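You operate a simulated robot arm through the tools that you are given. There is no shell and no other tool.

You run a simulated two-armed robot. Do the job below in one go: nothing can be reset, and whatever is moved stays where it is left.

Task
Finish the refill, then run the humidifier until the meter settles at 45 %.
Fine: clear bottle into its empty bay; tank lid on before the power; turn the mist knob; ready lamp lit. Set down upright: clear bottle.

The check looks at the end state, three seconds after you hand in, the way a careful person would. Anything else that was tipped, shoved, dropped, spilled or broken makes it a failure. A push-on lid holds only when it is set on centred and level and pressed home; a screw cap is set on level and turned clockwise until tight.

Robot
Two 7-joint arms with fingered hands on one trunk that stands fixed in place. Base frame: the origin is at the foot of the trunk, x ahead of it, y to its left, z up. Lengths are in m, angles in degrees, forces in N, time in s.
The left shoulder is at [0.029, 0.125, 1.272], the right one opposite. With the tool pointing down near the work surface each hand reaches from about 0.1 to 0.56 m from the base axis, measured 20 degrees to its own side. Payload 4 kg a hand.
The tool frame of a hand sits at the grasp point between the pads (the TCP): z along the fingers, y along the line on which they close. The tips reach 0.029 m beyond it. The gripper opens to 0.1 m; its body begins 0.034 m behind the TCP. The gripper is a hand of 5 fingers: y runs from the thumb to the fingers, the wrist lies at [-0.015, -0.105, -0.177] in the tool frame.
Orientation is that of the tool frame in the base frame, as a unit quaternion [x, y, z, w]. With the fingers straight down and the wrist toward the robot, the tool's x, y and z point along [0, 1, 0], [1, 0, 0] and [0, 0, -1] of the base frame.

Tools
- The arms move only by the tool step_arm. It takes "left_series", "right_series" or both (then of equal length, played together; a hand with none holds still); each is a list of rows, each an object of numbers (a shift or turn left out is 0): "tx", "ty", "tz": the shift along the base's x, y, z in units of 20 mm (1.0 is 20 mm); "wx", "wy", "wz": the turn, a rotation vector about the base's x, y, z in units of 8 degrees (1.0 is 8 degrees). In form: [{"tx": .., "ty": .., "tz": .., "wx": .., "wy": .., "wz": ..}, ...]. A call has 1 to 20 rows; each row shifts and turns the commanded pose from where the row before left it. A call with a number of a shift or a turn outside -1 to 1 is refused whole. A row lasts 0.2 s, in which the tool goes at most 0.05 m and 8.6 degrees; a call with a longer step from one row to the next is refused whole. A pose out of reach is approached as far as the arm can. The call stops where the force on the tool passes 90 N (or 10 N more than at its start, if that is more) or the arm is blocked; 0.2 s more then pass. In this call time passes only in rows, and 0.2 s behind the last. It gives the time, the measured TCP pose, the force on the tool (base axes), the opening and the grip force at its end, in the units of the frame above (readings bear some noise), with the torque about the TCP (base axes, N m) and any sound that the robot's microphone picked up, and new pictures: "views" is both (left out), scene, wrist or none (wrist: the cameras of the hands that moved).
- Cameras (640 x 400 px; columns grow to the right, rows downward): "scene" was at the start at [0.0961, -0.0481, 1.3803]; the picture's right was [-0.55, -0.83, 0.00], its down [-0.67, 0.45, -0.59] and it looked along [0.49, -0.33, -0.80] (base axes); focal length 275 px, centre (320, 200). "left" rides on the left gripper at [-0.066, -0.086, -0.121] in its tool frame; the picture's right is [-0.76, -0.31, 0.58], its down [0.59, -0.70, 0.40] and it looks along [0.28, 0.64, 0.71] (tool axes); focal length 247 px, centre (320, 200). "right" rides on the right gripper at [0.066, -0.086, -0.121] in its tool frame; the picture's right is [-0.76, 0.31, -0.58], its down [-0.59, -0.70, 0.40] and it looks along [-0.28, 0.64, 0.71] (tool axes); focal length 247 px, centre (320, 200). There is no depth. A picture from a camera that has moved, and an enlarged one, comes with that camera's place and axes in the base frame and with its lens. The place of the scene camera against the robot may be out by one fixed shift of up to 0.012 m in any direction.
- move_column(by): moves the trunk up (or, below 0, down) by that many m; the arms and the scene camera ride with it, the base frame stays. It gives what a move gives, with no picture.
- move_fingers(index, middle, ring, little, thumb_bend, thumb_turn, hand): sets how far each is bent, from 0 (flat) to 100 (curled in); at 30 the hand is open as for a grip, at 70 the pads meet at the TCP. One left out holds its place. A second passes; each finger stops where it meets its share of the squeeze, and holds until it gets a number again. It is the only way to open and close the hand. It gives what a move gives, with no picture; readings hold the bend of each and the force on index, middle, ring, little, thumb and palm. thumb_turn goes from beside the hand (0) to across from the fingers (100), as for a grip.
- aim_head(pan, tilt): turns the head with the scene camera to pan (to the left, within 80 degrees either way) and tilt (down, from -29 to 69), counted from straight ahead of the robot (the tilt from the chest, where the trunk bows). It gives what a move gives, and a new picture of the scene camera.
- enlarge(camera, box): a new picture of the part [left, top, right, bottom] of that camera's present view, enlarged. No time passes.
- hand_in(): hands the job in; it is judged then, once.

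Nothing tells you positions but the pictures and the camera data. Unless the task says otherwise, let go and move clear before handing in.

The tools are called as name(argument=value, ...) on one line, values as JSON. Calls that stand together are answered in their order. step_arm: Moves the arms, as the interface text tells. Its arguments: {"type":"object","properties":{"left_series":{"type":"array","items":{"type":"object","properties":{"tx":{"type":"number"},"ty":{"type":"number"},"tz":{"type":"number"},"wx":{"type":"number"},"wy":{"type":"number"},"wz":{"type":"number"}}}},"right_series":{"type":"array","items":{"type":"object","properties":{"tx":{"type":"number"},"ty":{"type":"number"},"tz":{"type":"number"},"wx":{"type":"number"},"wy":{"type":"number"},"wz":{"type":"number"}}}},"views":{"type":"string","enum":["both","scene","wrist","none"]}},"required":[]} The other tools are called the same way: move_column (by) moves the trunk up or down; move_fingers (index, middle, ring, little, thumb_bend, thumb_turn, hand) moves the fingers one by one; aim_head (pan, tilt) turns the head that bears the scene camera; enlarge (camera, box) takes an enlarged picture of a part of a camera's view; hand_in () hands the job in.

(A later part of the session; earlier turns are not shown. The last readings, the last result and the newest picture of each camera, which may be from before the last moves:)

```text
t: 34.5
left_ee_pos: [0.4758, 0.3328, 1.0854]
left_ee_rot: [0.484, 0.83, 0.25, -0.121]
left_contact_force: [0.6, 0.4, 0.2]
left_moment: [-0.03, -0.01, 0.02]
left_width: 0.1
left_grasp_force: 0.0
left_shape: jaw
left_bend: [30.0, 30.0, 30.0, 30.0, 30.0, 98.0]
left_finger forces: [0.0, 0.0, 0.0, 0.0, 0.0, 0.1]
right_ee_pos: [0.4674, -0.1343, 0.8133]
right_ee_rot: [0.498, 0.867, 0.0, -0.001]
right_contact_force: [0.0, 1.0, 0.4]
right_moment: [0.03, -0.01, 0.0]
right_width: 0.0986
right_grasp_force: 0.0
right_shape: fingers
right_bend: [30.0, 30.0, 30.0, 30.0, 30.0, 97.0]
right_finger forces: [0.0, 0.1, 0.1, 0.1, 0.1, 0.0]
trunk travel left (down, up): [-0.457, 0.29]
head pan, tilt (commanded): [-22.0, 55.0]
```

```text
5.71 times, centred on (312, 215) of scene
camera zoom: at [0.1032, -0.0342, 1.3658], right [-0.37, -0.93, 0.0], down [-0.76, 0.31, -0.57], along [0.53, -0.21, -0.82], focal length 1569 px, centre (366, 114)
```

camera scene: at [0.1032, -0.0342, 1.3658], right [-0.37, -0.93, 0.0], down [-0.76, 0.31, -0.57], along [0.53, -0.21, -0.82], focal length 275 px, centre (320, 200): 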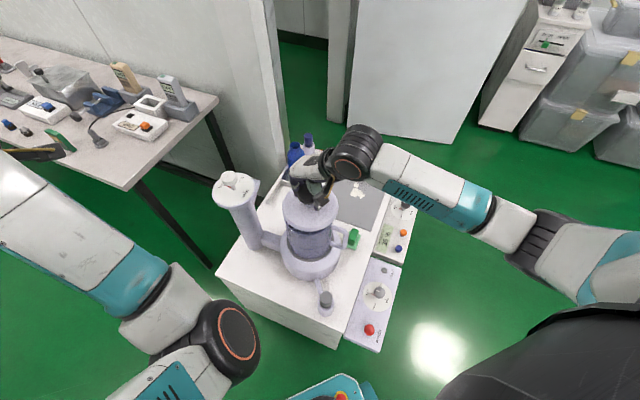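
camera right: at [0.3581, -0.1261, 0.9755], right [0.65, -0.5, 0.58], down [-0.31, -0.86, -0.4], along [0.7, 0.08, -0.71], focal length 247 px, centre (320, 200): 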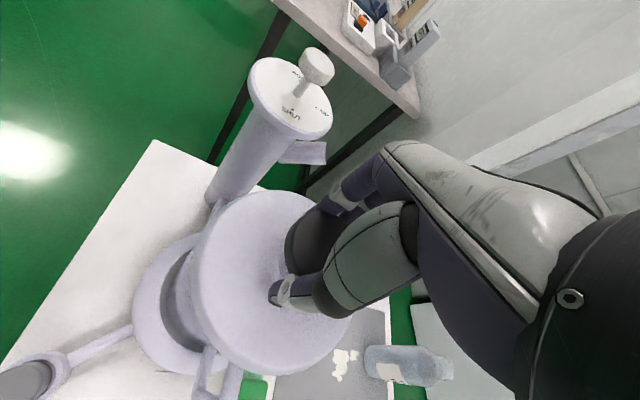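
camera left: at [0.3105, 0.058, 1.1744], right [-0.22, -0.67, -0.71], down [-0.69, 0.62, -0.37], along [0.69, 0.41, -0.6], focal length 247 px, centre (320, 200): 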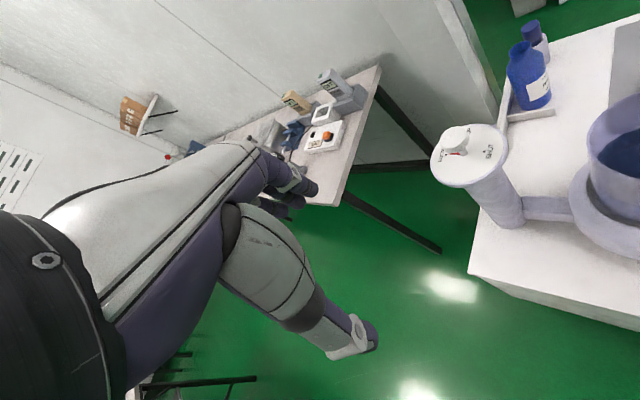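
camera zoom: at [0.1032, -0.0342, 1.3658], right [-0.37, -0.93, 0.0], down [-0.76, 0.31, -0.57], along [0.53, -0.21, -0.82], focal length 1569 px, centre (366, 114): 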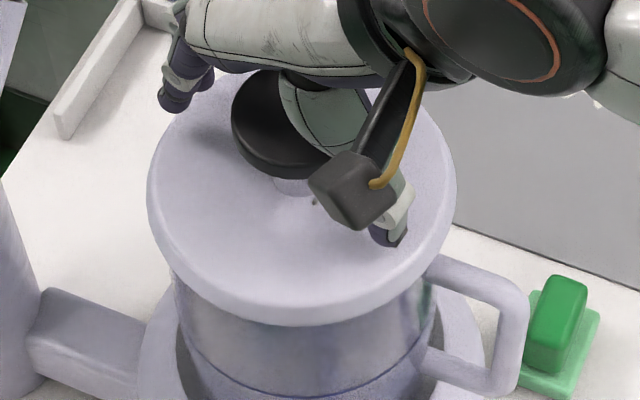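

The lid is released and standing on the rim, not yet pressed home. I'll rise straight up and look.

step_arm(right_series=[{"tz": 0.5}, {"tz": 0.8}, {"tz": 0.9}, {"tz": 0.9}, {"tz": 0.9}], views="both")

enlarge(camera="scene", box=[272, 180, 352, 250])

enlarge(camera="right", box=[130, 180, 380, 400])

```text
t: 35.7
left_ee_pos: [0.4767, 0.3356, 1.0857]
left_ee_rot: [0.485, 0.829, 0.251, -0.121]
left_contact_force: [0.4, 0.5, 0.2]
left_moment: [0.02, -0.02, -0.01]
left_width: 0.1
left_grasp_force: 0.1
left_shape: jaw
left_bend: [30.0, 30.0, 30.0, 30.0, 30.0, 98.0]
left_finger forces: [0.1, 0.0, 0.0, 0.0, 0.1, 0.0]
right_ee_pos: [0.4654, -0.1325, 0.8938]
right_ee_rot: [0.498, 0.867, -0.001, -0.001]
right_contact_force: [0.5, 0.0, 0.5]
right_moment: [-0.01, 0.01, -0.03]
right_width: 0.0985
right_grasp_force: 0.0
right_shape: fingers
right_bend: [30.0, 30.0, 30.0, 30.0, 30.0, 97.0]
right_finger forces: [0.0, 0.1, 0.0, 0.0, 0.1, 0.0]
trunk travel left (down, up): [-0.457, 0.29]
head pan, tilt (commanded): [-22.0, 55.0]
camera scene: at [0.1031, -0.0341, 1.3658], right [-0.37, -0.93, 0.0], down [-0.76, 0.31, -0.57], along [0.53, -0.21, -0.82], focal length 275 px, centre (320, 200)
camera right: at [0.3577, -0.1196, 1.0151], right [0.65, -0.5, 0.58], down [-0.31, -0.86, -0.4], along [0.7, 0.08, -0.71], focal length 247 px, centre (320, 200)
```

scene: 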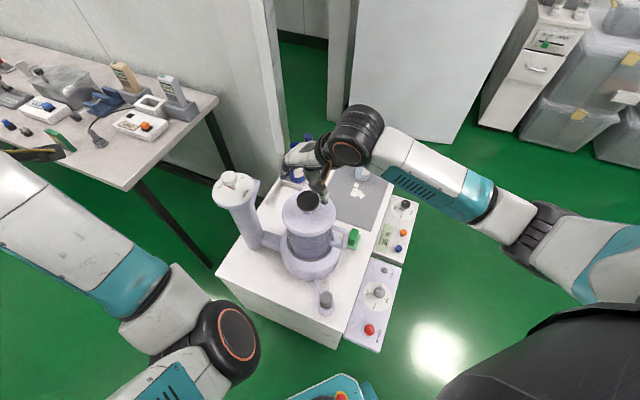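
right: 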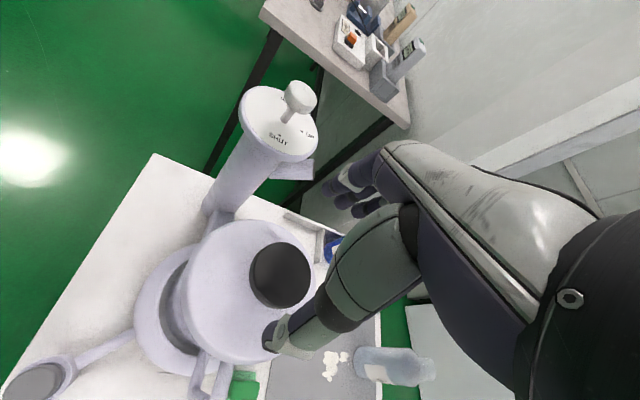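

```text
5.71 times, centred on (312, 215) of scene
camera zoom: at [0.1031, -0.0341, 1.3658], right [-0.37, -0.93, 0.0], down [-0.76, 0.31, -0.57], along [0.53, -0.21, -0.82], focal length 1569 px, centre (366, 114)
```

zoom: 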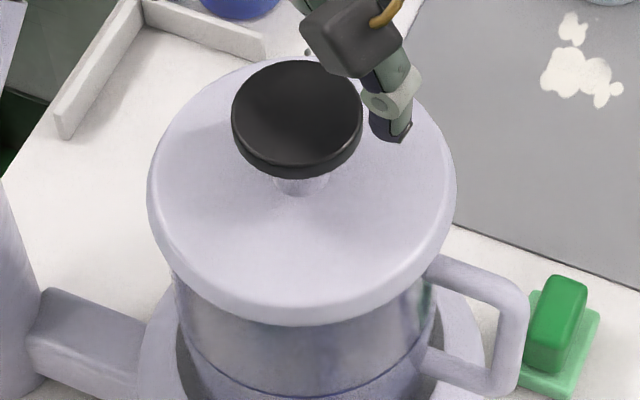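

```text
1.82 times, centred on (255, 290) of right
camera zoom: at [0.3577, -0.1196, 1.0151], right [0.65, -0.5, 0.58], down [-0.31, -0.86, -0.4], along [0.7, 0.08, -0.71], focal length 449 px, centre (438, 36)
```

zoom: 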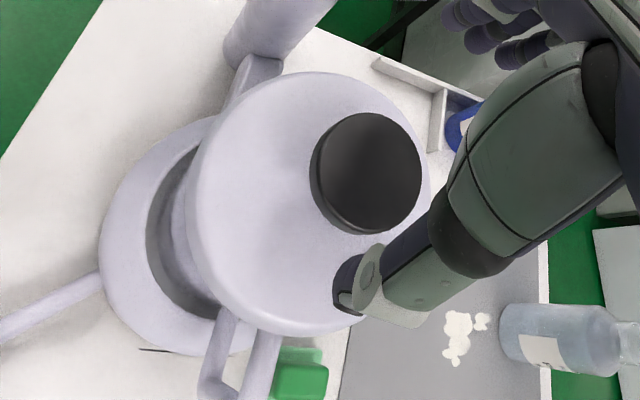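

The plug part of the lid has gone into the rim and the disc sits about at rim height, so it needs a central push. I'll raise the hand, make a fist, and look at its shape before pressing on the knob.

step_arm(right_series=[{"tz": 1}, {"tz": 1}, {"tz": 0.5}], views="none")

move_fingers(hand="right", index=100, middle=100, ring=100, little=100, thumb_bend=30, thumb_turn=0)

enlarge(camera="scene", box=[240, 100, 400, 240])

enlarge(camera="right", box=[0, 0, 640, 400])

```text
t: 36.5
left_ee_pos: [0.4755, 0.3346, 1.0852]
left_ee_rot: [0.485, 0.829, 0.25, -0.12]
left_contact_force: [-0.3, 0.5, -0.8]
left_moment: [0.02, -0.01, -0.01]
left_width: 0.1
left_grasp_force: 0.1
left_shape: jaw
left_bend: [30.0, 30.0, 30.0, 30.0, 30.0, 98.0]
left_finger forces: [0.0, 0.0, 0.0, 0.1, 0.0, 0.1]
right_ee_pos: [0.4657, -0.1336, 0.9412]
right_ee_rot: [0.498, 0.867, -0.001, 0.0]
right_contact_force: [0.0, -0.2, -0.3]
right_moment: [-0.02, 0.03, 0.0]
right_width: 0.0985
right_grasp_force: 0.0
right_shape: fingers
right_bend: [30.0, 30.0, 30.0, 30.0, 30.0, 97.0]
right_finger forces: [0.0, 0.0, 0.0, 0.1, 0.0, 0.0]
trunk travel left (down, up): [-0.457, 0.29]
head pan, tilt (commanded): [-22.0, 55.0]
```

```text
t: 37.5
left_ee_pos: [0.4754, 0.3338, 1.0859]
left_ee_rot: [0.485, 0.829, 0.25, -0.12]
left_contact_force: [0.0, 0.0, 0.5]
left_moment: [0.01, 0.02, 0.01]
left_width: 0.0995
left_grasp_force: 0.0
left_shape: jaw
left_bend: [30.0, 30.0, 30.0, 30.0, 30.0, 98.0]
left_finger forces: [0.0, 0.0, 0.1, 0.0, 0.0, 0.0]
right_ee_pos: [0.4653, -0.1349, 0.9415]
right_ee_rot: [0.498, 0.867, 0.0, 0.0]
right_contact_force: [0.0, 0.1, 0.4]
right_moment: [-0.02, -0.03, 0.01]
right_width: 0.093
right_grasp_force: 0.0
right_shape: fingers
right_bend: [100.0, 100.0, 100.0, 100.0, 30.0, 0.0]
right_finger forces: [0.0, 0.0, 0.0, 0.1, 0.0, 0.1]
trunk travel left (down, up): [-0.457, 0.29]
head pan, tilt (commanded): [-22.0, 55.0]
```

```text
2.86 times, centred on (320, 170) of scene
camera zoom: at [0.1032, -0.0341, 1.3658], right [-0.37, -0.93, 0.0], down [-0.76, 0.31, -0.57], along [0.53, -0.21, -0.82], focal length 784 px, centre (320, 286)
```

zoom: 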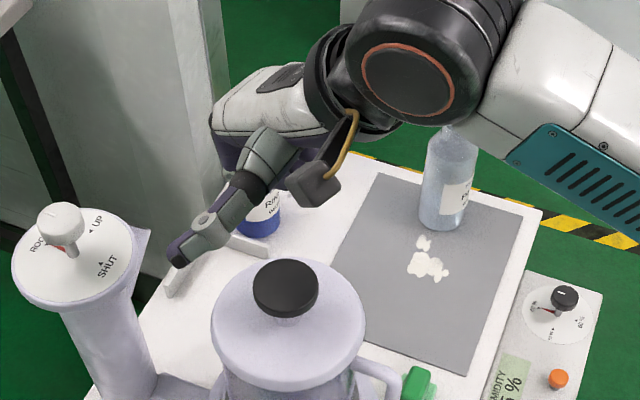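

```text
1.00 times, centred on (320, 200) of right (not enlarged: the box is as wide or as high as the picture)
camera zoom: at [0.3585, -0.1205, 1.0625], right [0.65, -0.5, 0.58], down [-0.31, -0.86, -0.4], along [0.7, 0.08, -0.71], focal length 247 px, centre (320, 200)
```

zoom: 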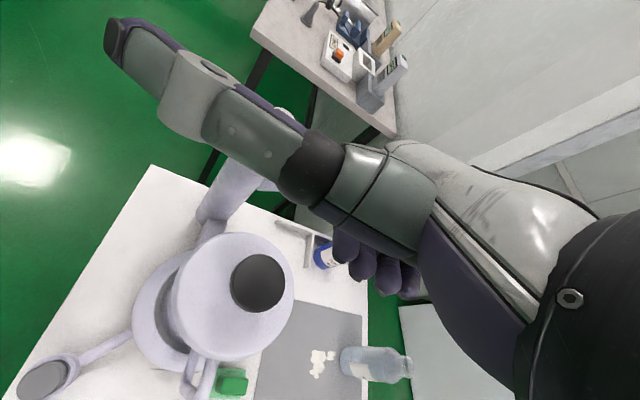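

The four fingers are curled and the thumb sticks out to the side. I'll curl the thumb as well and centre the fist over the knob.

move_fingers(hand="right", thumb_bend=0, thumb_turn=0)

step_arm(right_series=[{"tx": -0.55, "ty": 0.15}, {"tx": -0.55, "ty": 0.15}], views="both")

enlarge(camera="scene", box=[240, 100, 400, 240])

```text
t: 38.5
left_ee_pos: [0.4766, 0.3335, 1.0845]
left_ee_rot: [0.485, 0.83, 0.25, -0.121]
left_contact_force: [0.1, -1.5, 0.0]
left_moment: [0.03, -0.03, -0.01]
left_width: 0.0996
left_grasp_force: 0.1
left_shape: jaw
left_bend: [30.0, 30.0, 30.0, 30.0, 30.0, 98.0]
left_finger forces: [0.0, 0.0, 0.0, 0.0, 0.0, 0.0]
right_ee_pos: [0.4669, -0.1338, 0.9409]
right_ee_rot: [0.498, 0.867, -0.001, -0.001]
right_contact_force: [-0.4, -1.0, 0.3]
right_moment: [0.01, 0.01, -0.02]
right_width: 0.0954
right_grasp_force: 0.0
right_shape: fingers
right_bend: [100.0, 100.0, 100.0, 100.0, 0.0, 0.0]
right_finger forces: [0.1, 0.0, 0.1, 0.1, 0.0, 0.0]
trunk travel left (down, up): [-0.457, 0.29]
head pan, tilt (commanded): [-22.0, 55.0]
```

```text
t: 39.1
left_ee_pos: [0.4753, 0.3328, 1.086]
left_ee_rot: [0.486, 0.829, 0.249, -0.121]
left_contact_force: [0.3, 0.5, -0.4]
left_moment: [0.02, -0.01, -0.02]
left_width: 0.0997
left_grasp_force: 0.1
left_shape: jaw
left_bend: [30.0, 30.0, 30.0, 30.0, 30.0, 98.0]
left_finger forces: [0.0, 0.0, 0.1, 0.0, 0.0, 0.1]
right_ee_pos: [0.4441, -0.1277, 0.9419]
right_ee_rot: [0.498, 0.867, -0.001, 0.0]
right_contact_force: [0.9, -0.1, -0.4]
right_moment: [-0.04, 0.01, -0.01]
right_width: 0.0956
right_grasp_force: 0.1
right_shape: fingers
right_bend: [100.0, 100.0, 100.0, 100.0, 0.0, 0.0]
right_finger forces: [0.0, 0.0, 0.0, 0.1, 0.0, 0.0]
trunk travel left (down, up): [-0.457, 0.29]
head pan, tilt (commanded): [-22.0, 55.0]
camera scene: at [0.103, -0.0341, 1.3658], right [-0.37, -0.93, 0.0], down [-0.76, 0.31, -0.57], along [0.53, -0.21, -0.82], focal length 275 px, centre (320, 200)
camera right: at [0.336, -0.1137, 1.0636], right [0.65, -0.5, 0.58], down [-0.31, -0.86, -0.4], along [0.7, 0.08, -0.71], focal length 247 px, centre (320, 200)
```

scene: 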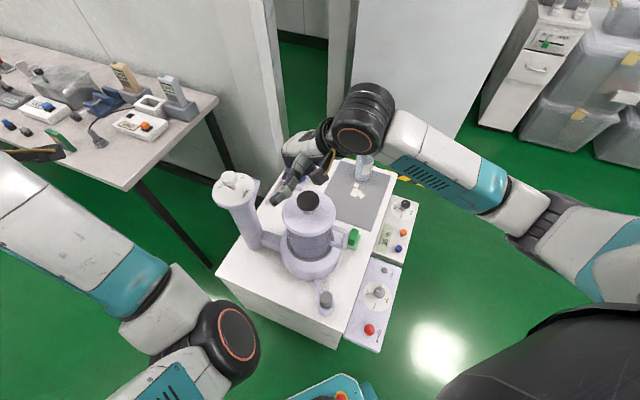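
right: 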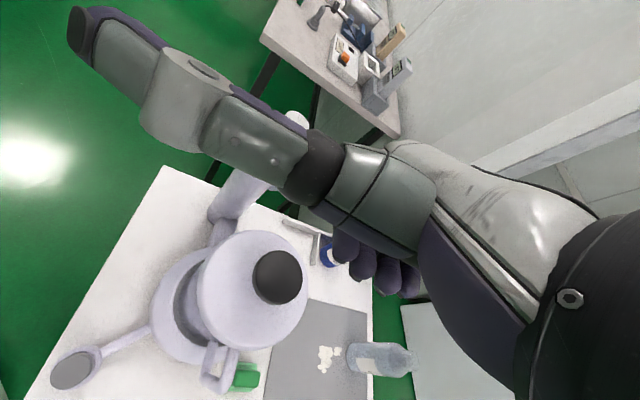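

```text
2.86 times, centred on (320, 170) of scene
camera zoom: at [0.103, -0.0341, 1.3658], right [-0.37, -0.93, 0.0], down [-0.76, 0.31, -0.57], along [0.53, -0.21, -0.82], focal length 784 px, centre (320, 286)
```

zoom: 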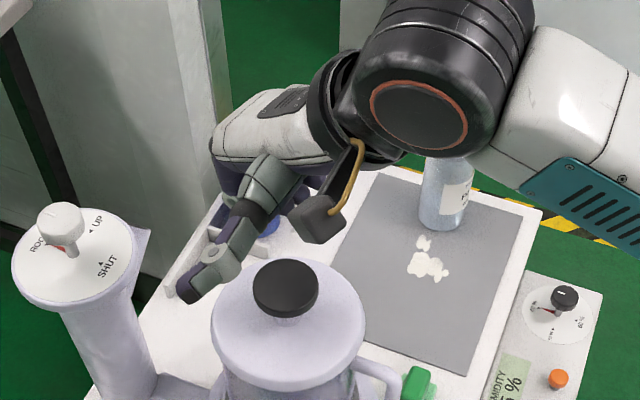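

The thumb is above fist level and out of the way. I'll descend, slowing near the knob, and press until I feel or hear it seat.

step_arm(right_series=[{"tz": -0.9}, {"tz": -0.9}, {"tz": -0.9}, {"tz": -0.9}, {"tz": -0.5}], views="both")

enlarge(camera="scene", box=[250, 130, 370, 250])

```text
t: 40.3
left_ee_pos: [0.4755, 0.3333, 1.086]
left_ee_rot: [0.486, 0.829, 0.25, -0.12]
left_contact_force: [0.0, -0.2, -0.5]
left_moment: [-0.03, 0.01, 0.01]
left_width: 0.0998
left_grasp_force: 0.0
left_shape: jaw
left_bend: [30.0, 30.0, 30.0, 30.0, 30.0, 98.0]
left_finger forces: [0.0, 0.1, 0.0, 0.1, 0.0, 0.0]
right_ee_pos: [0.4448, -0.1277, 0.8612]
right_ee_rot: [0.499, 0.867, 0.0, 0.0]
right_contact_force: [-0.2, 0.2, -0.3]
right_moment: [0.02, -0.02, -0.01]
right_width: 0.0957
right_grasp_force: 0.0
right_shape: fingers
right_bend: [100.0, 100.0, 100.0, 100.0, 0.0, 0.0]
right_finger forces: [0.0, 0.1, 0.0, 0.0, 0.1, 0.0]
trunk travel left (down, up): [-0.457, 0.29]
head pan, tilt (commanded): [-22.0, 55.0]
camera scene: at [0.1032, -0.0341, 1.3658], right [-0.37, -0.93, 0.0], down [-0.76, 0.31, -0.57], along [0.53, -0.21, -0.82], focal length 275 px, centre (320, 200)
camera right: at [0.3372, -0.1146, 0.9819], right [0.65, -0.5, 0.58], down [-0.31, -0.86, -0.4], along [0.7, 0.08, -0.71], focal length 247 px, centre (320, 200)
```

scene: 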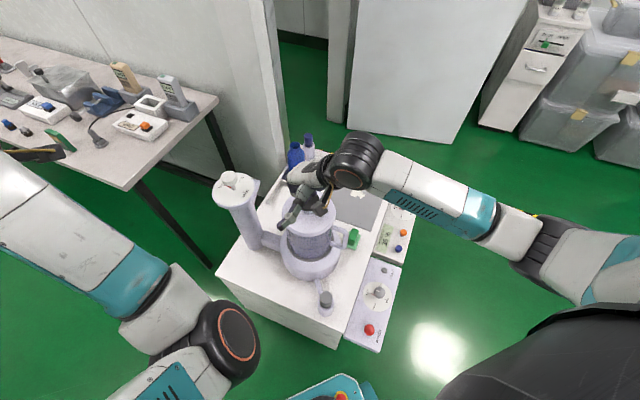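
right: 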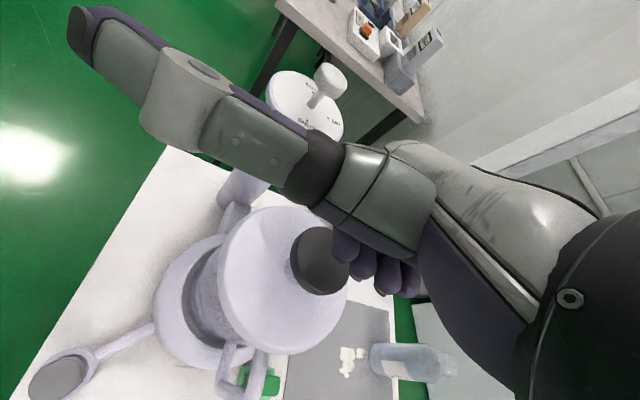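

```text
3.33 times, centred on (310, 190) of scene
camera zoom: at [0.1032, -0.0341, 1.3658], right [-0.37, -0.93, 0.0], down [-0.76, 0.31, -0.57], along [0.53, -0.21, -0.82], focal length 915 px, centre (353, 233)
```

zoom: 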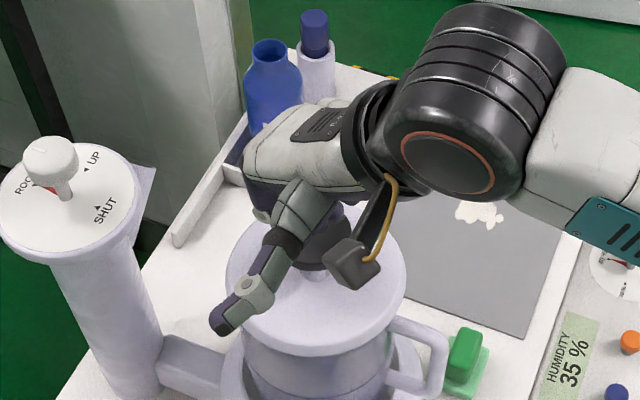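

step_arm(right_series=[{"tz": -0.5}, {"tz": -0.4}, {"tz": -0.3}], views="wrist")

enlarge(camera="scene", box=[250, 130, 370, 250])

```text
t: 41.1
left_ee_pos: [0.4766, 0.3334, 1.0856]
left_ee_rot: [0.485, 0.829, 0.25, -0.12]
left_contact_force: [0.1, 0.1, -0.2]
left_moment: [0.02, -0.02, -0.02]
left_width: 0.1
left_grasp_force: 0.1
left_shape: jaw
left_bend: [30.0, 30.0, 30.0, 30.0, 30.0, 98.0]
left_finger forces: [0.0, 0.0, 0.0, 0.0, 0.0, 0.0]
right_ee_pos: [0.4451, -0.128, 0.8374]
right_ee_rot: [0.499, 0.866, 0.0, 0.0]
right_contact_force: [0.8, 0.2, 0.6]
right_moment: [0.01, -0.01, 0.01]
right_width: 0.0955
right_grasp_force: 0.1
right_shape: fingers
right_bend: [100.0, 100.0, 100.0, 100.0, 0.0, 0.0]
right_finger forces: [0.0, 0.0, 0.0, 0.0, 0.0, 0.0]
trunk travel left (down, up): [-0.457, 0.29]
head pan, tilt (commanded): [-22.0, 55.0]
camera right: at [0.337, -0.1145, 0.9591], right [0.65, -0.5, 0.58], down [-0.31, -0.86, -0.4], along [0.7, 0.08, -0.71], focal length 247 px, centre (320, 200)
```

right: 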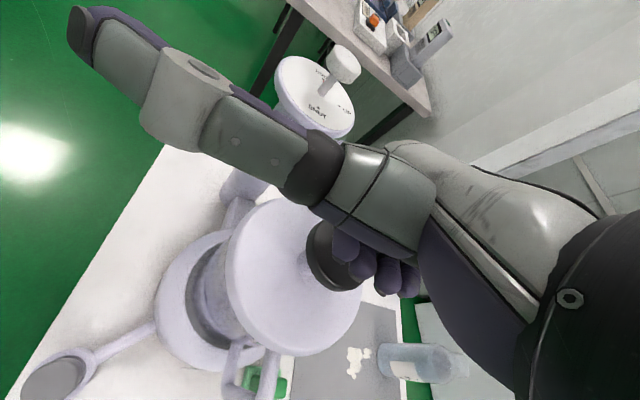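

```text
3.33 times, centred on (310, 190) of scene
camera zoom: at [0.1032, -0.0341, 1.3658], right [-0.37, -0.93, 0.0], down [-0.76, 0.31, -0.57], along [0.53, -0.21, -0.82], focal length 915 px, centre (353, 233)
```

zoom: 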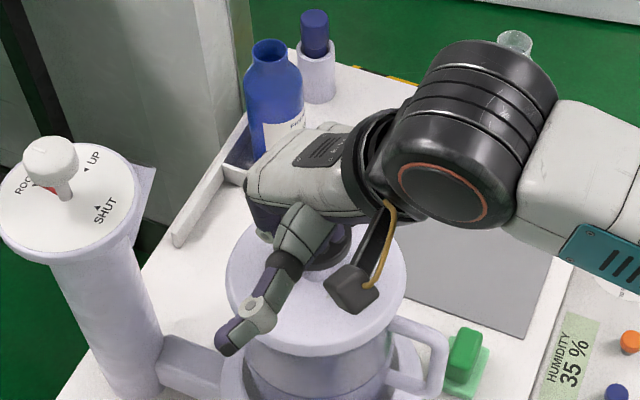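

step_arm(right_series=[{"tz": -0.25}, {"tz": -0.25}, {"tz": -0.25}], views="wrist")

```text
t: 41.9
left_ee_pos: [0.4753, 0.3339, 1.0852]
left_ee_rot: [0.485, 0.829, 0.249, -0.12]
left_contact_force: [0.9, -1.0, 0.3]
left_moment: [-0.01, 0.01, -0.02]
left_width: 0.0996
left_grasp_force: 0.0
left_shape: jaw
left_bend: [30.0, 30.0, 30.0, 30.0, 30.0, 98.0]
left_finger forces: [0.0, 0.0, 0.0, 0.1, 0.1, 0.1]
right_ee_pos: [0.4457, -0.1278, 0.8212]
right_ee_rot: [0.498, 0.867, -0.002, 0.0]
right_contact_force: [-0.8, 0.6, 0.0]
right_moment: [0.02, -0.05, 0.03]
right_width: 0.0958
right_grasp_force: 0.0
right_shape: fingers
right_bend: [100.0, 100.0, 100.0, 100.0, 0.0, 0.0]
right_finger forces: [0.0, 0.0, 0.1, 0.0, 0.0, 0.0]
trunk travel left (down, up): [-0.457, 0.29]
head pan, tilt (commanded): [-22.0, 55.0]
camera right: at [0.3372, -0.1145, 0.9425], right [0.65, -0.5, 0.58], down [-0.31, -0.86, -0.4], along [0.7, 0.08, -0.71], focal length 247 px, centre (320, 200)
```

right: 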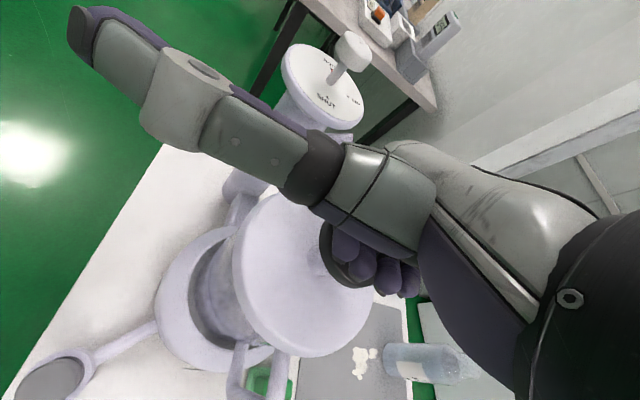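

step_arm(right_series=[{"tz": -0.2}, {"tz": -0.2}], views="none")

step_arm(right_series=[{"tz": -0.2}], views="both")

```text
t: 42.5
left_ee_pos: [0.4747, 0.3339, 1.0866]
left_ee_rot: [0.485, 0.83, 0.249, -0.12]
left_contact_force: [0.8, -0.3, -0.3]
left_moment: [0.03, 0.0, -0.02]
left_width: 0.0998
left_grasp_force: 0.1
left_shape: jaw
left_bend: [30.0, 30.0, 30.0, 30.0, 30.0, 98.0]
left_finger forces: [0.1, 0.0, 0.1, 0.0, 0.0, 0.0]
right_ee_pos: [0.4459, -0.1293, 0.8155]
right_ee_rot: [0.499, 0.867, 0.001, 0.001]
right_contact_force: [0.7, 0.4, 8.5]
right_moment: [0.06, -0.21, 0.0]
right_width: 0.096
right_grasp_force: 4.8
right_shape: fingers
right_bend: [100.0, 100.0, 100.0, 100.0, 0.0, 0.0]
right_finger forces: [0.0, 8.7, 0.0, 0.0, 0.0, 0.0]
trunk travel left (down, up): [-0.457, 0.29]
head pan, tilt (commanded): [-22.0, 55.0]
```

```text
t: 42.9
left_ee_pos: [0.4742, 0.3331, 1.0863]
left_ee_rot: [0.485, 0.829, 0.25, -0.12]
left_contact_force: [-0.4, 0.8, -0.2]
left_moment: [0.01, 0.01, 0.0]
left_width: 0.0997
left_grasp_force: 0.0
left_shape: jaw
left_bend: [30.0, 30.0, 30.0, 30.0, 30.0, 98.0]
left_finger forces: [0.1, 0.1, 0.0, 0.0, 0.0, 0.0]
right_ee_pos: [0.4455, -0.1287, 0.8169]
right_ee_rot: [0.498, 0.867, 0.004, 0.004]
right_contact_force: [1.3, 0.5, 27.6]
right_moment: [0.07, -0.62, -0.03]
right_width: 0.0956
right_grasp_force: 14.1
right_shape: fingers
right_bend: [100.0, 100.0, 100.0, 100.0, 0.0, 0.0]
right_finger forces: [0.1, 27.6, 0.0, 0.0, 0.1, 0.0]
trunk travel left (down, up): [-0.457, 0.29]
head pan, tilt (commanded): [-22.0, 55.0]
camera scene: at [0.1013, -0.0335, 1.3664], right [-0.37, -0.93, 0.0], down [-0.76, 0.31, -0.57], along [0.53, -0.22, -0.82], focal length 275 px, centre (320, 200)
camera right: at [0.3375, -0.1147, 0.9352], right [0.64, -0.5, 0.58], down [-0.31, -0.86, -0.4], along [0.7, 0.08, -0.71], focal length 247 px, centre (320, 200)
```

scene: 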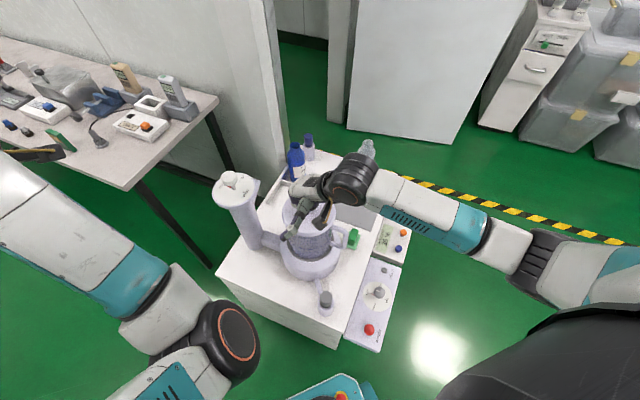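
right: 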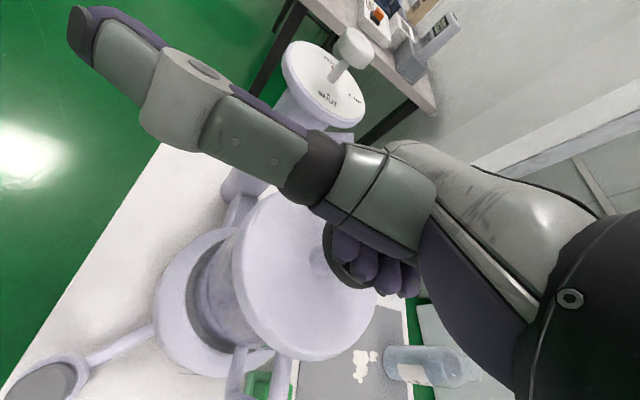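

The middle knuckle touches the knob about 15 mm off its centre, going by the torque. I'll lift slightly, shift so the contact is central, then press.

step_arm(right_series=[{"tz": 0.6}, {"tx": -0.3, "ty": -0.7}, {"tz": -0.4}], views="none")

step_arm(right_series=[{"tz": -0.2}], views="none")

```text
t: 43.7
left_ee_pos: [0.4755, 0.3333, 1.0853]
left_ee_rot: [0.485, 0.83, 0.25, -0.12]
left_contact_force: [0.0, -0.2, 0.7]
left_moment: [-0.03, -0.01, -0.01]
left_width: 0.0998
left_grasp_force: 0.1
left_shape: jaw
left_bend: [30.0, 30.0, 30.0, 30.0, 30.0, 98.0]
left_finger forces: [0.0, 0.1, 0.0, 0.0, 0.0, 0.0]
right_ee_pos: [0.4396, -0.1431, 0.8172]
right_ee_rot: [0.498, 0.867, -0.001, 0.002]
right_contact_force: [0.0, -0.3, 7.6]
right_moment: [0.01, -0.19, -0.02]
right_width: 0.0958
right_grasp_force: 4.4
right_shape: fingers
right_bend: [100.0, 100.0, 100.0, 100.0, 0.0, 0.0]
right_finger forces: [0.1, 8.3, 0.1, 0.0, 0.0, 0.0]
trunk travel left (down, up): [-0.457, 0.29]
head pan, tilt (commanded): [-22.0, 55.0]
```

```text
t: 44.1
left_ee_pos: [0.4746, 0.3335, 1.0861]
left_ee_rot: [0.485, 0.83, 0.25, -0.12]
left_contact_force: [0.1, 0.3, 0.5]
left_moment: [-0.01, -0.04, 0.03]
left_width: 0.1
left_grasp_force: 0.1
left_shape: jaw
left_bend: [30.0, 30.0, 30.0, 30.0, 30.0, 98.0]
left_finger forces: [0.1, 0.0, 0.0, 0.1, 0.1, 0.2]
right_ee_pos: [0.4414, -0.1421, 0.815]
right_ee_rot: [0.499, 0.867, 0.003, 0.005]
right_contact_force: [1.3, -2.4, 26.4]
right_moment: [0.08, -0.58, -0.1]
right_width: 0.0957
right_grasp_force: 13.4
right_shape: fingers
right_bend: [100.0, 100.0, 100.0, 100.0, 0.0, 0.0]
right_finger forces: [0.1, 27.3, 0.0, 0.0, 0.1, 0.0]
trunk travel left (down, up): [-0.457, 0.29]
head pan, tilt (commanded): [-22.0, 55.0]
```

The contact is now centred on the knob at about (0.463, -0.140). I'll press harder, step by step.

step_arm(right_series=[{"tz": -0.2}], views="none")

step_arm(right_series=[{"tz": -0.2}], views="none")

enlarge(camera="scene", box=[272, 180, 352, 250])

```text
t: 44.5
left_ee_pos: [0.4724, 0.333, 1.0871]
left_ee_rot: [0.484, 0.829, 0.251, -0.119]
left_contact_force: [-0.7, -0.1, 0.3]
left_moment: [-0.02, 0.01, -0.01]
left_width: 0.0994
left_grasp_force: 0.1
left_shape: jaw
left_bend: [30.0, 30.0, 30.0, 30.0, 30.0, 98.0]
left_finger forces: [0.0, 0.1, 0.1, 0.0, 0.1, 0.0]
right_ee_pos: [0.4442, -0.1414, 0.814]
right_ee_rot: [0.499, 0.866, 0.007, 0.007]
right_contact_force: [3.4, -6.6, 48.2]
right_moment: [0.05, -0.97, -0.08]
right_width: 0.0957
right_grasp_force: 24.2
right_shape: fingers
right_bend: [100.0, 100.0, 100.0, 100.0, 0.0, 0.0]
right_finger forces: [0.0, 48.1, 0.0, 0.1, 0.1, 0.0]
trunk travel left (down, up): [-0.457, 0.29]
head pan, tilt (commanded): [-22.0, 55.0]
```

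```text
t: 44.9
left_ee_pos: [0.4733, 0.3337, 1.0885]
left_ee_rot: [0.485, 0.83, 0.251, -0.119]
left_contact_force: [-0.1, 0.6, -0.1]
left_moment: [0.02, -0.01, -0.03]
left_width: 0.0996
left_grasp_force: 0.0
left_shape: jaw
left_bend: [30.0, 30.0, 30.0, 30.0, 30.0, 98.0]
left_finger forces: [0.0, 0.0, 0.1, 0.1, 0.1, 0.1]
right_ee_pos: [0.4454, -0.14, 0.8131]
right_ee_rot: [0.499, 0.867, 0.011, 0.009]
right_contact_force: [3.4, -4.2, 61.3]
right_moment: [0.01, -1.14, -0.04]
right_width: 0.0958
right_grasp_force: 30.1
right_shape: fingers
right_bend: [100.0, 100.0, 100.0, 100.0, 0.0, 0.0]
right_finger forces: [0.1, 61.1, 0.1, 0.1, 0.1, 0.0]
trunk travel left (down, up): [-0.457, 0.29]
head pan, tilt (commanded): [-22.0, 55.0]
```

```text
5.71 times, centred on (312, 215) of scene
camera zoom: at [0.0992, -0.0332, 1.3666], right [-0.37, -0.93, 0.0], down [-0.76, 0.31, -0.58], along [0.53, -0.22, -0.82], focal length 1569 px, centre (366, 114)
```

zoom: 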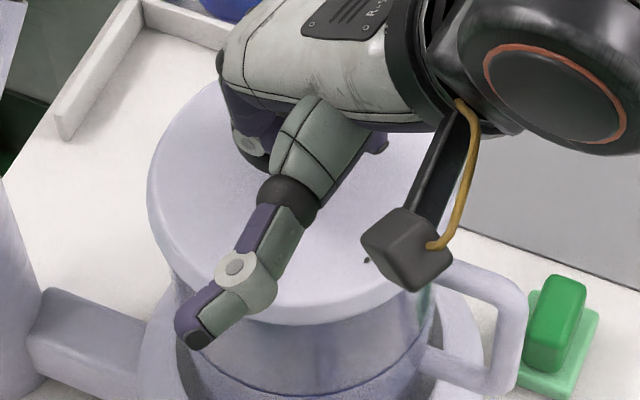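

Pressing to 61 N didn't move the lid further, so it is either home or stopped hard. I'll lift off, move aside and inspect it from a lower angle.

step_arm(right_series=[{"tz": 0.6}, {"tz": 0.9}, {"tz": 0.9}, {"tz": 0.9}, {"tz": 0.9}, {"tz": 0.8}], views="none")

enlarge(camera="scene", box=[272, 180, 352, 250])

enlarge(camera="right", box=[130, 200, 330, 400])

```text
t: 46.3
left_ee_pos: [0.4767, 0.3348, 1.0842]
left_ee_rot: [0.484, 0.83, 0.249, -0.121]
left_contact_force: [0.5, 0.7, 0.4]
left_moment: [-0.04, -0.01, 0.01]
left_width: 0.0999
left_grasp_force: 0.1
left_shape: jaw
left_bend: [30.0, 30.0, 30.0, 30.0, 30.0, 98.0]
left_finger forces: [0.1, 0.0, 0.1, 0.1, 0.0, 0.0]
right_ee_pos: [0.4397, -0.1428, 0.9033]
right_ee_rot: [0.498, 0.867, -0.001, -0.001]
right_contact_force: [0.1, 0.2, -0.1]
right_moment: [-0.01, 0.02, -0.01]
right_width: 0.0957
right_grasp_force: 0.1
right_shape: fingers
right_bend: [100.0, 100.0, 100.0, 100.0, 0.0, 0.0]
right_finger forces: [0.1, 0.1, 0.1, 0.1, 0.0, 0.0]
trunk travel left (down, up): [-0.457, 0.29]
head pan, tilt (commanded): [-22.0, 55.0]
```

```text
5.71 times, centred on (312, 215) of scene
camera zoom: at [0.1031, -0.0341, 1.3658], right [-0.37, -0.93, 0.0], down [-0.76, 0.31, -0.57], along [0.53, -0.21, -0.82], focal length 1569 px, centre (366, 114)
```

zoom: 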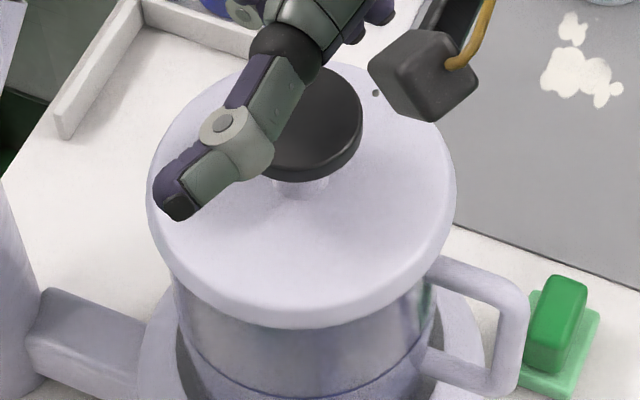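

```text
2.00 times, centred on (230, 300) of right
camera zoom: at [0.3316, -0.1292, 1.0245], right [0.65, -0.5, 0.58], down [-0.31, -0.86, -0.4], along [0.69, 0.08, -0.71], focal length 494 px, centre (500, 0)
```

zoom: 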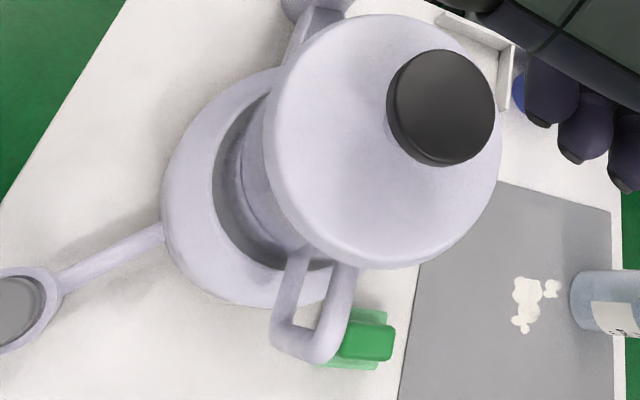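

The lid dropped about 3 mm under the press and now looks seated and level. Next I raise the hand, reopen it, and move toward the bottle at a safe height before lowering the trunk. That lower viewpoint also lets me check the lid from the side.

step_arm(right_series=[{"tz": 1}, {"tz": 1}, {"tz": 1}, {"tx": 0.4, "ty": -0.8, "tz": 0.8, "wz": -0.4}, {"tx": 0.4, "ty": -0.8, "tz": 0.8, "wz": -0.4}, {"tx": 0.4, "ty": -0.8, "tz": 0.8, "wz": -0.4}, {"tx": 0.4, "ty": -0.8, "tz": 0.8, "wz": -0.4}, {"tx": 0.4, "ty": -0.8, "tz": 0.8, "wz": -0.4}, {"tx": 0.5, "ty": -0.9, "tz": 0.8, "wz": -0.4}, {"tx": 0.5, "ty": -0.9, "tz": 0.8, "wz": -0.4}, {"tx": 0.6, "ty": -0.9, "tz": 0.4, "wz": -0.3}, {"tx": 0.7, "ty": -0.9, "wz": -0.3}, {"tx": 0.8, "ty": -0.9, "wz": -0.3}, {"tx": 0.9, "ty": -0.9, "wz": -0.26}, {"tx": 0.9, "ty": -0.9}, {"tx": 0.9, "ty": -0.7}], views="none")

move_fingers(hand="right", index=30, middle=30, ring=30, little=30, thumb_bend=30, thumb_turn=98)

```text
t: 49.7
left_ee_pos: [0.476, 0.3335, 1.0851]
left_ee_rot: [0.485, 0.829, 0.25, -0.12]
left_contact_force: [0.0, -0.1, 0.0]
left_moment: [0.0, 0.0, 0.03]
left_width: 0.1
left_grasp_force: 0.1
left_shape: jaw
left_bend: [30.0, 30.0, 30.0, 30.0, 30.0, 98.0]
left_finger forces: [0.1, 0.1, 0.0, 0.1, 0.0, 0.0]
right_ee_pos: [0.5964, -0.3629, 1.0839]
right_ee_rot: [0.717, 0.697, -0.001, -0.001]
right_contact_force: [0.1, -0.5, 0.4]
right_moment: [0.03, 0.0, 0.0]
right_width: 0.0955
right_grasp_force: 0.0
right_shape: fingers
right_bend: [100.0, 100.0, 100.0, 100.0, 0.0, 0.0]
right_finger forces: [0.0, 0.0, 0.1, 0.1, 0.1, 0.1]
trunk travel left (down, up): [-0.457, 0.29]
head pan, tilt (commanded): [-22.0, 55.0]
```

```text
t: 50.7
left_ee_pos: [0.4761, 0.3329, 1.0859]
left_ee_rot: [0.485, 0.83, 0.249, -0.122]
left_contact_force: [0.1, -0.3, -0.5]
left_moment: [0.02, -0.01, 0.01]
left_width: 0.0999
left_grasp_force: 0.0
left_shape: jaw
left_bend: [30.0, 30.0, 30.0, 30.0, 30.0, 98.0]
left_finger forces: [0.0, 0.1, 0.1, 0.1, 0.0, 0.0]
right_ee_pos: [0.5968, -0.3628, 1.0834]
right_ee_rot: [0.716, 0.698, 0.0, 0.0]
right_contact_force: [0.2, 0.1, 0.6]
right_moment: [-0.01, 0.01, 0.02]
right_width: 0.0986
right_grasp_force: 0.1
right_shape: fingers
right_bend: [30.0, 30.0, 30.0, 30.0, 30.0, 96.0]
right_finger forces: [0.0, 0.0, 0.0, 0.0, 0.1, 0.0]
trunk travel left (down, up): [-0.457, 0.29]
head pan, tilt (commanded): [-22.0, 55.0]
```

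The hand is open and beside the bottle at z≈1.08. Lowering the trunk 0.32 m.

move_column(by=-0.32)

aim_head(pan=-20, tilt=38)

enlarge(camera="scene", box=[220, 120, 380, 280])

enlarge(camera="right", box=[0, 0, 640, 400])

```text
t: 53.8
left_ee_pos: [0.4751, 0.3191, 0.7554]
left_ee_rot: [0.496, 0.828, 0.234, -0.114]
left_contact_force: [0.7, -0.1, 0.0]
left_moment: [0.01, 0.03, 0.0]
left_width: 0.0999
left_grasp_force: 0.1
left_shape: jaw
left_bend: [30.0, 30.0, 30.0, 30.0, 30.0, 98.0]
left_finger forces: [0.1, 0.0, 0.1, 0.1, 0.0, 0.1]
right_ee_pos: [0.5948, -0.3623, 0.7622]
right_ee_rot: [0.716, 0.698, 0.0, 0.0]
right_contact_force: [-0.2, 0.1, 0.5]
right_moment: [0.03, 0.01, 0.01]
right_width: 0.0989
right_grasp_force: 0.1
right_shape: fingers
right_bend: [30.0, 30.0, 30.0, 30.0, 30.0, 96.0]
right_finger forces: [0.0, 0.0, 0.0, 0.1, 0.1, 0.1]
trunk travel left (down, up): [-0.137, 0.61]
head pan, tilt (commanded): [-22.0, 55.0]
```

```text
t: 54.6
left_ee_pos: [0.4768, 0.319, 0.7561]
left_ee_rot: [0.495, 0.829, 0.233, -0.114]
left_contact_force: [0.3, -1.3, 0.1]
left_moment: [-0.01, 0.01, -0.03]
left_width: 0.0999
left_grasp_force: 0.0
left_shape: jaw
left_bend: [30.0, 30.0, 30.0, 30.0, 30.0, 98.0]
left_finger forces: [0.1, 0.1, 0.0, 0.0, 0.0, 0.0]
right_ee_pos: [0.5956, -0.3627, 0.7622]
right_ee_rot: [0.716, 0.698, 0.0, -0.001]
right_contact_force: [0.5, -0.4, -0.8]
right_moment: [0.03, 0.03, -0.01]
right_width: 0.0986
right_grasp_force: 0.1
right_shape: fingers
right_bend: [30.0, 30.0, 30.0, 30.0, 30.0, 96.0]
right_finger forces: [0.1, 0.0, 0.0, 0.0, 0.0, 0.0]
trunk travel left (down, up): [-0.137, 0.61]
head pan, tilt (commanded): [-20.0, 38.0]
camera scene: at [0.2078, -0.0367, 1.0603], right [-0.34, -0.94, 0.0], down [-0.58, 0.21, -0.79], along [0.74, -0.27, -0.62], focal length 275 px, centre (320, 200)
```

scene: 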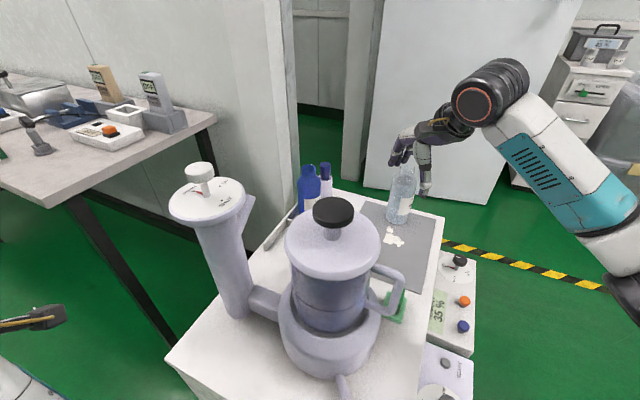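

```text
2.50 times, centred on (300, 200) of scene
camera zoom: at [0.2078, -0.0367, 1.0603], right [-0.34, -0.94, 0.0], down [-0.58, 0.21, -0.79], along [0.74, -0.27, -0.62], focal length 686 px, centre (370, 200)
```

zoom: 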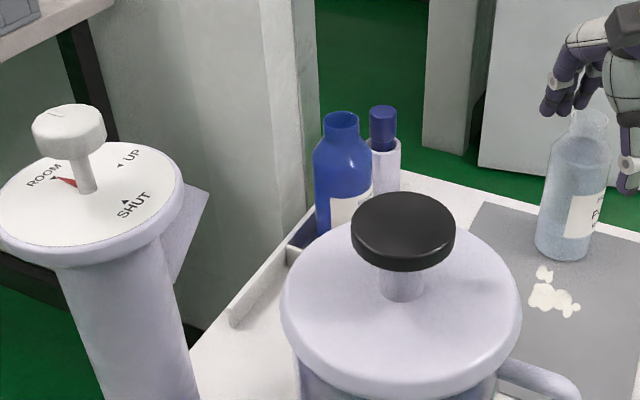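

```text
1.00 times, centred on (320, 200) of right (not enlarged: the box is as wide or as high as the picture)
camera zoom: at [0.5108, -0.2945, 0.8831], right [0.29, -0.76, 0.58], down [-0.72, -0.57, -0.4], along [0.63, -0.3, -0.71], focal length 247 px, centre (320, 200)
```

zoom: 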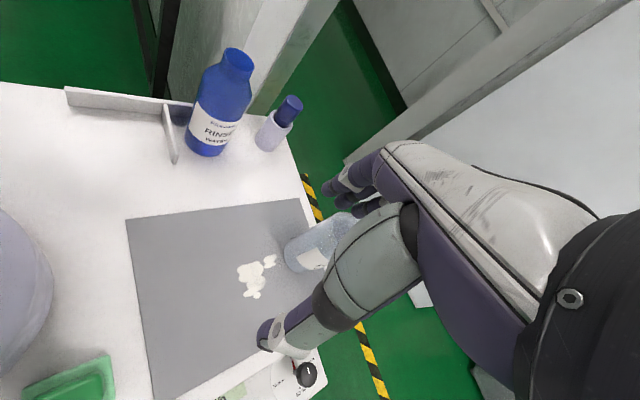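

enlarge(camera="scene", box=[270, 180, 410, 340])

enlarge(camera="scene", box=[370, 110, 450, 240])

enlarge(camera="right", box=[250, 160, 430, 290])

```text
2.50 times, centred on (340, 260) of scene
camera zoom: at [0.2078, -0.0367, 1.0603], right [-0.34, -0.94, 0.0], down [-0.58, 0.21, -0.79], along [0.74, -0.27, -0.62], focal length 686 px, centre (270, 50)
```

zoom: 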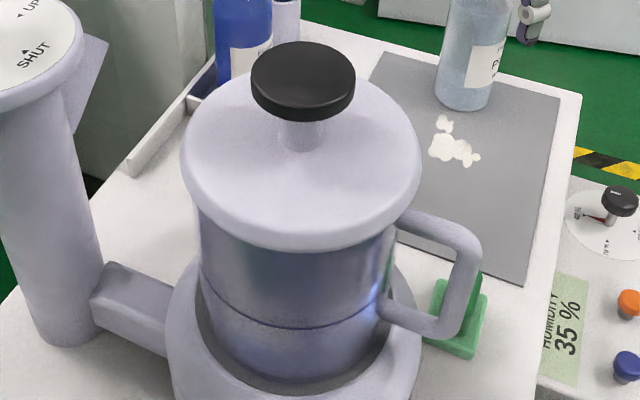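

```text
3.08 times, centred on (410, 175) of scene
camera zoom: at [0.2078, -0.0367, 1.0603], right [-0.34, -0.94, 0.0], down [-0.58, 0.21, -0.79], along [0.74, -0.27, -0.62], focal length 845 px, centre (43, 277)
```

zoom: 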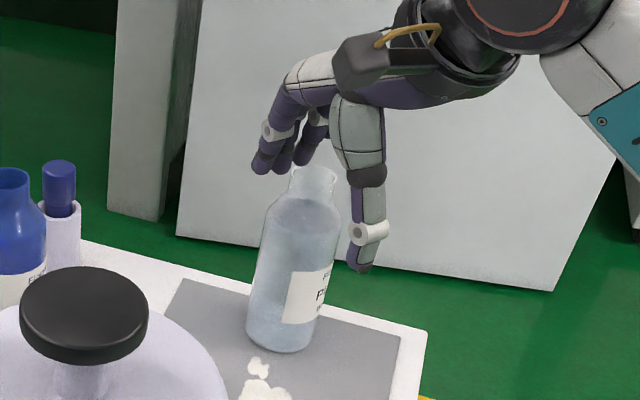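

```text
3.08 times, centred on (340, 225) of right
camera zoom: at [0.5108, -0.2945, 0.8831], right [0.29, -0.76, 0.58], down [-0.72, -0.57, -0.4], along [0.63, -0.3, -0.71], focal length 760 px, centre (258, 123)
```

zoom: 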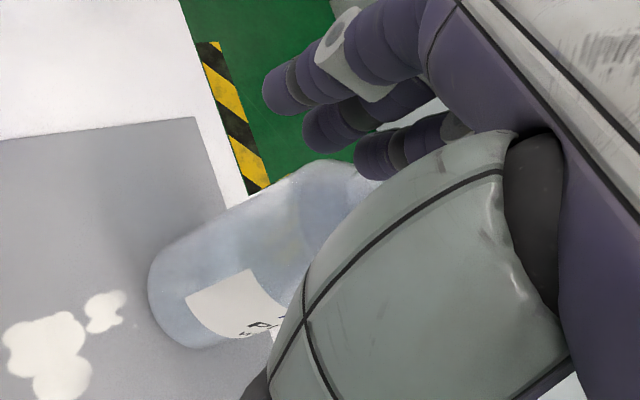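

The lid sits level and centred on the tank when seen from this lower view. Next is the clear bottle: I move the open hand directly above its neck at (0.709, -0.456), biased about 8 mm so finger and thumb meet the neck together.

step_arm(right_series=[{"tx": 0.6, "ty": -0.47}, {"tx": 0.7, "ty": -0.54}, {"tx": 0.7, "ty": -0.54}, {"tx": 0.8, "ty": -0.61}, {"tx": 0.8, "ty": -0.61}, {"tx": 0.8, "ty": -0.61}, {"tx": 0.8, "ty": -0.61}, {"tx": 0.5, "ty": -0.38}, {"tx": 0.38, "ty": -0.3}], views="both")

enlarge(camera="scene", box=[370, 110, 470, 240])

enlarge(camera="right", box=[200, 160, 440, 360])

```text
t: 56.6
left_ee_pos: [0.4769, 0.3175, 0.757]
left_ee_rot: [0.496, 0.829, 0.234, -0.113]
left_contact_force: [0.5, -0.1, 0.0]
left_moment: [-0.01, -0.04, 0.02]
left_width: 0.0998
left_grasp_force: 0.1
left_shape: jaw
left_bend: [30.0, 30.0, 30.0, 30.0, 30.0, 98.0]
left_finger forces: [0.1, 0.1, 0.0, 0.0, 0.1, 0.0]
right_ee_pos: [0.7178, -0.4562, 0.7623]
right_ee_rot: [0.716, 0.698, -0.001, 0.0]
right_contact_force: [0.2, -0.4, 0.2]
right_moment: [-0.03, -0.01, 0.0]
right_width: 0.0988
right_grasp_force: 0.0
right_shape: fingers
right_bend: [30.0, 30.0, 30.0, 30.0, 30.0, 96.0]
right_finger forces: [0.0, 0.0, 0.0, 0.0, 0.0, 0.0]
trunk travel left (down, up): [-0.137, 0.61]
head pan, tilt (commanded): [-20.0, 38.0]
camera scene: at [0.2079, -0.0367, 1.0604], right [-0.34, -0.94, 0.0], down [-0.58, 0.21, -0.79], along [0.74, -0.27, -0.62], focal length 275 px, centre (320, 200)
camera right: at [0.6329, -0.3883, 0.8829], right [0.29, -0.76, 0.58], down [-0.72, -0.57, -0.4], along [0.63, -0.3, -0.71], focal length 247 px, centre (320, 200)
```

scene: 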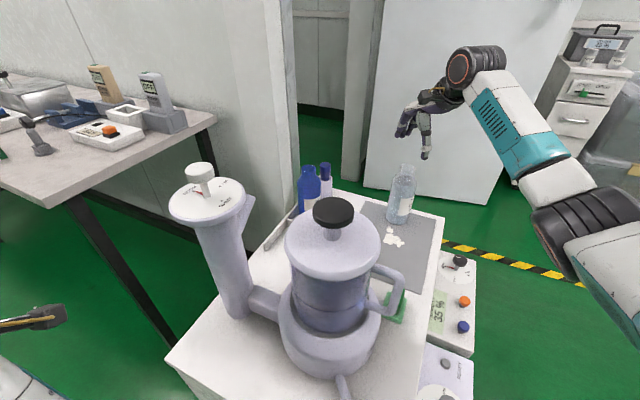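
right: 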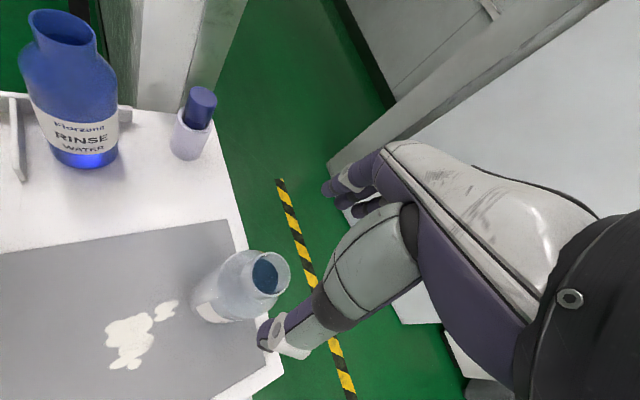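

```text
3.08 times, centred on (420, 175) of scene
camera zoom: at [0.2079, -0.0367, 1.0604], right [-0.34, -0.94, 0.0], down [-0.58, 0.21, -0.79], along [0.74, -0.27, -0.62], focal length 845 px, centre (12, 277)
```

zoom: 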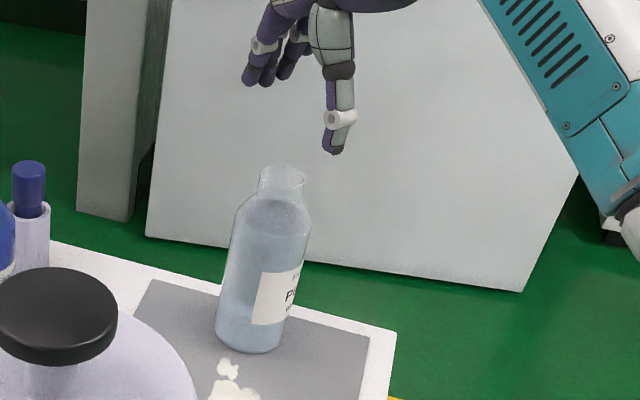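

```text
2.00 times, centred on (320, 260) of right
camera zoom: at [0.6329, -0.3883, 0.8829], right [0.29, -0.76, 0.58], down [-0.72, -0.57, -0.4], along [0.63, -0.3, -0.71], focal length 494 px, centre (320, 80)
```

zoom: 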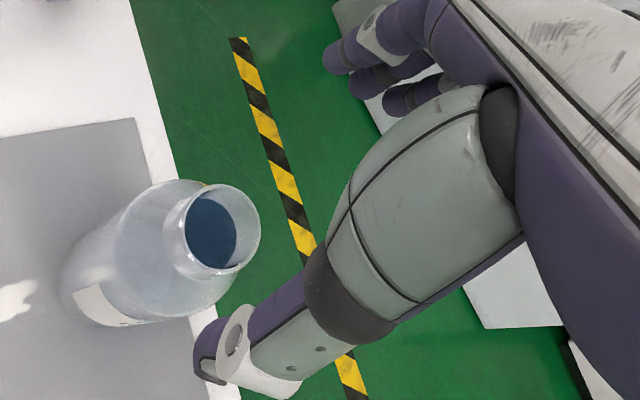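

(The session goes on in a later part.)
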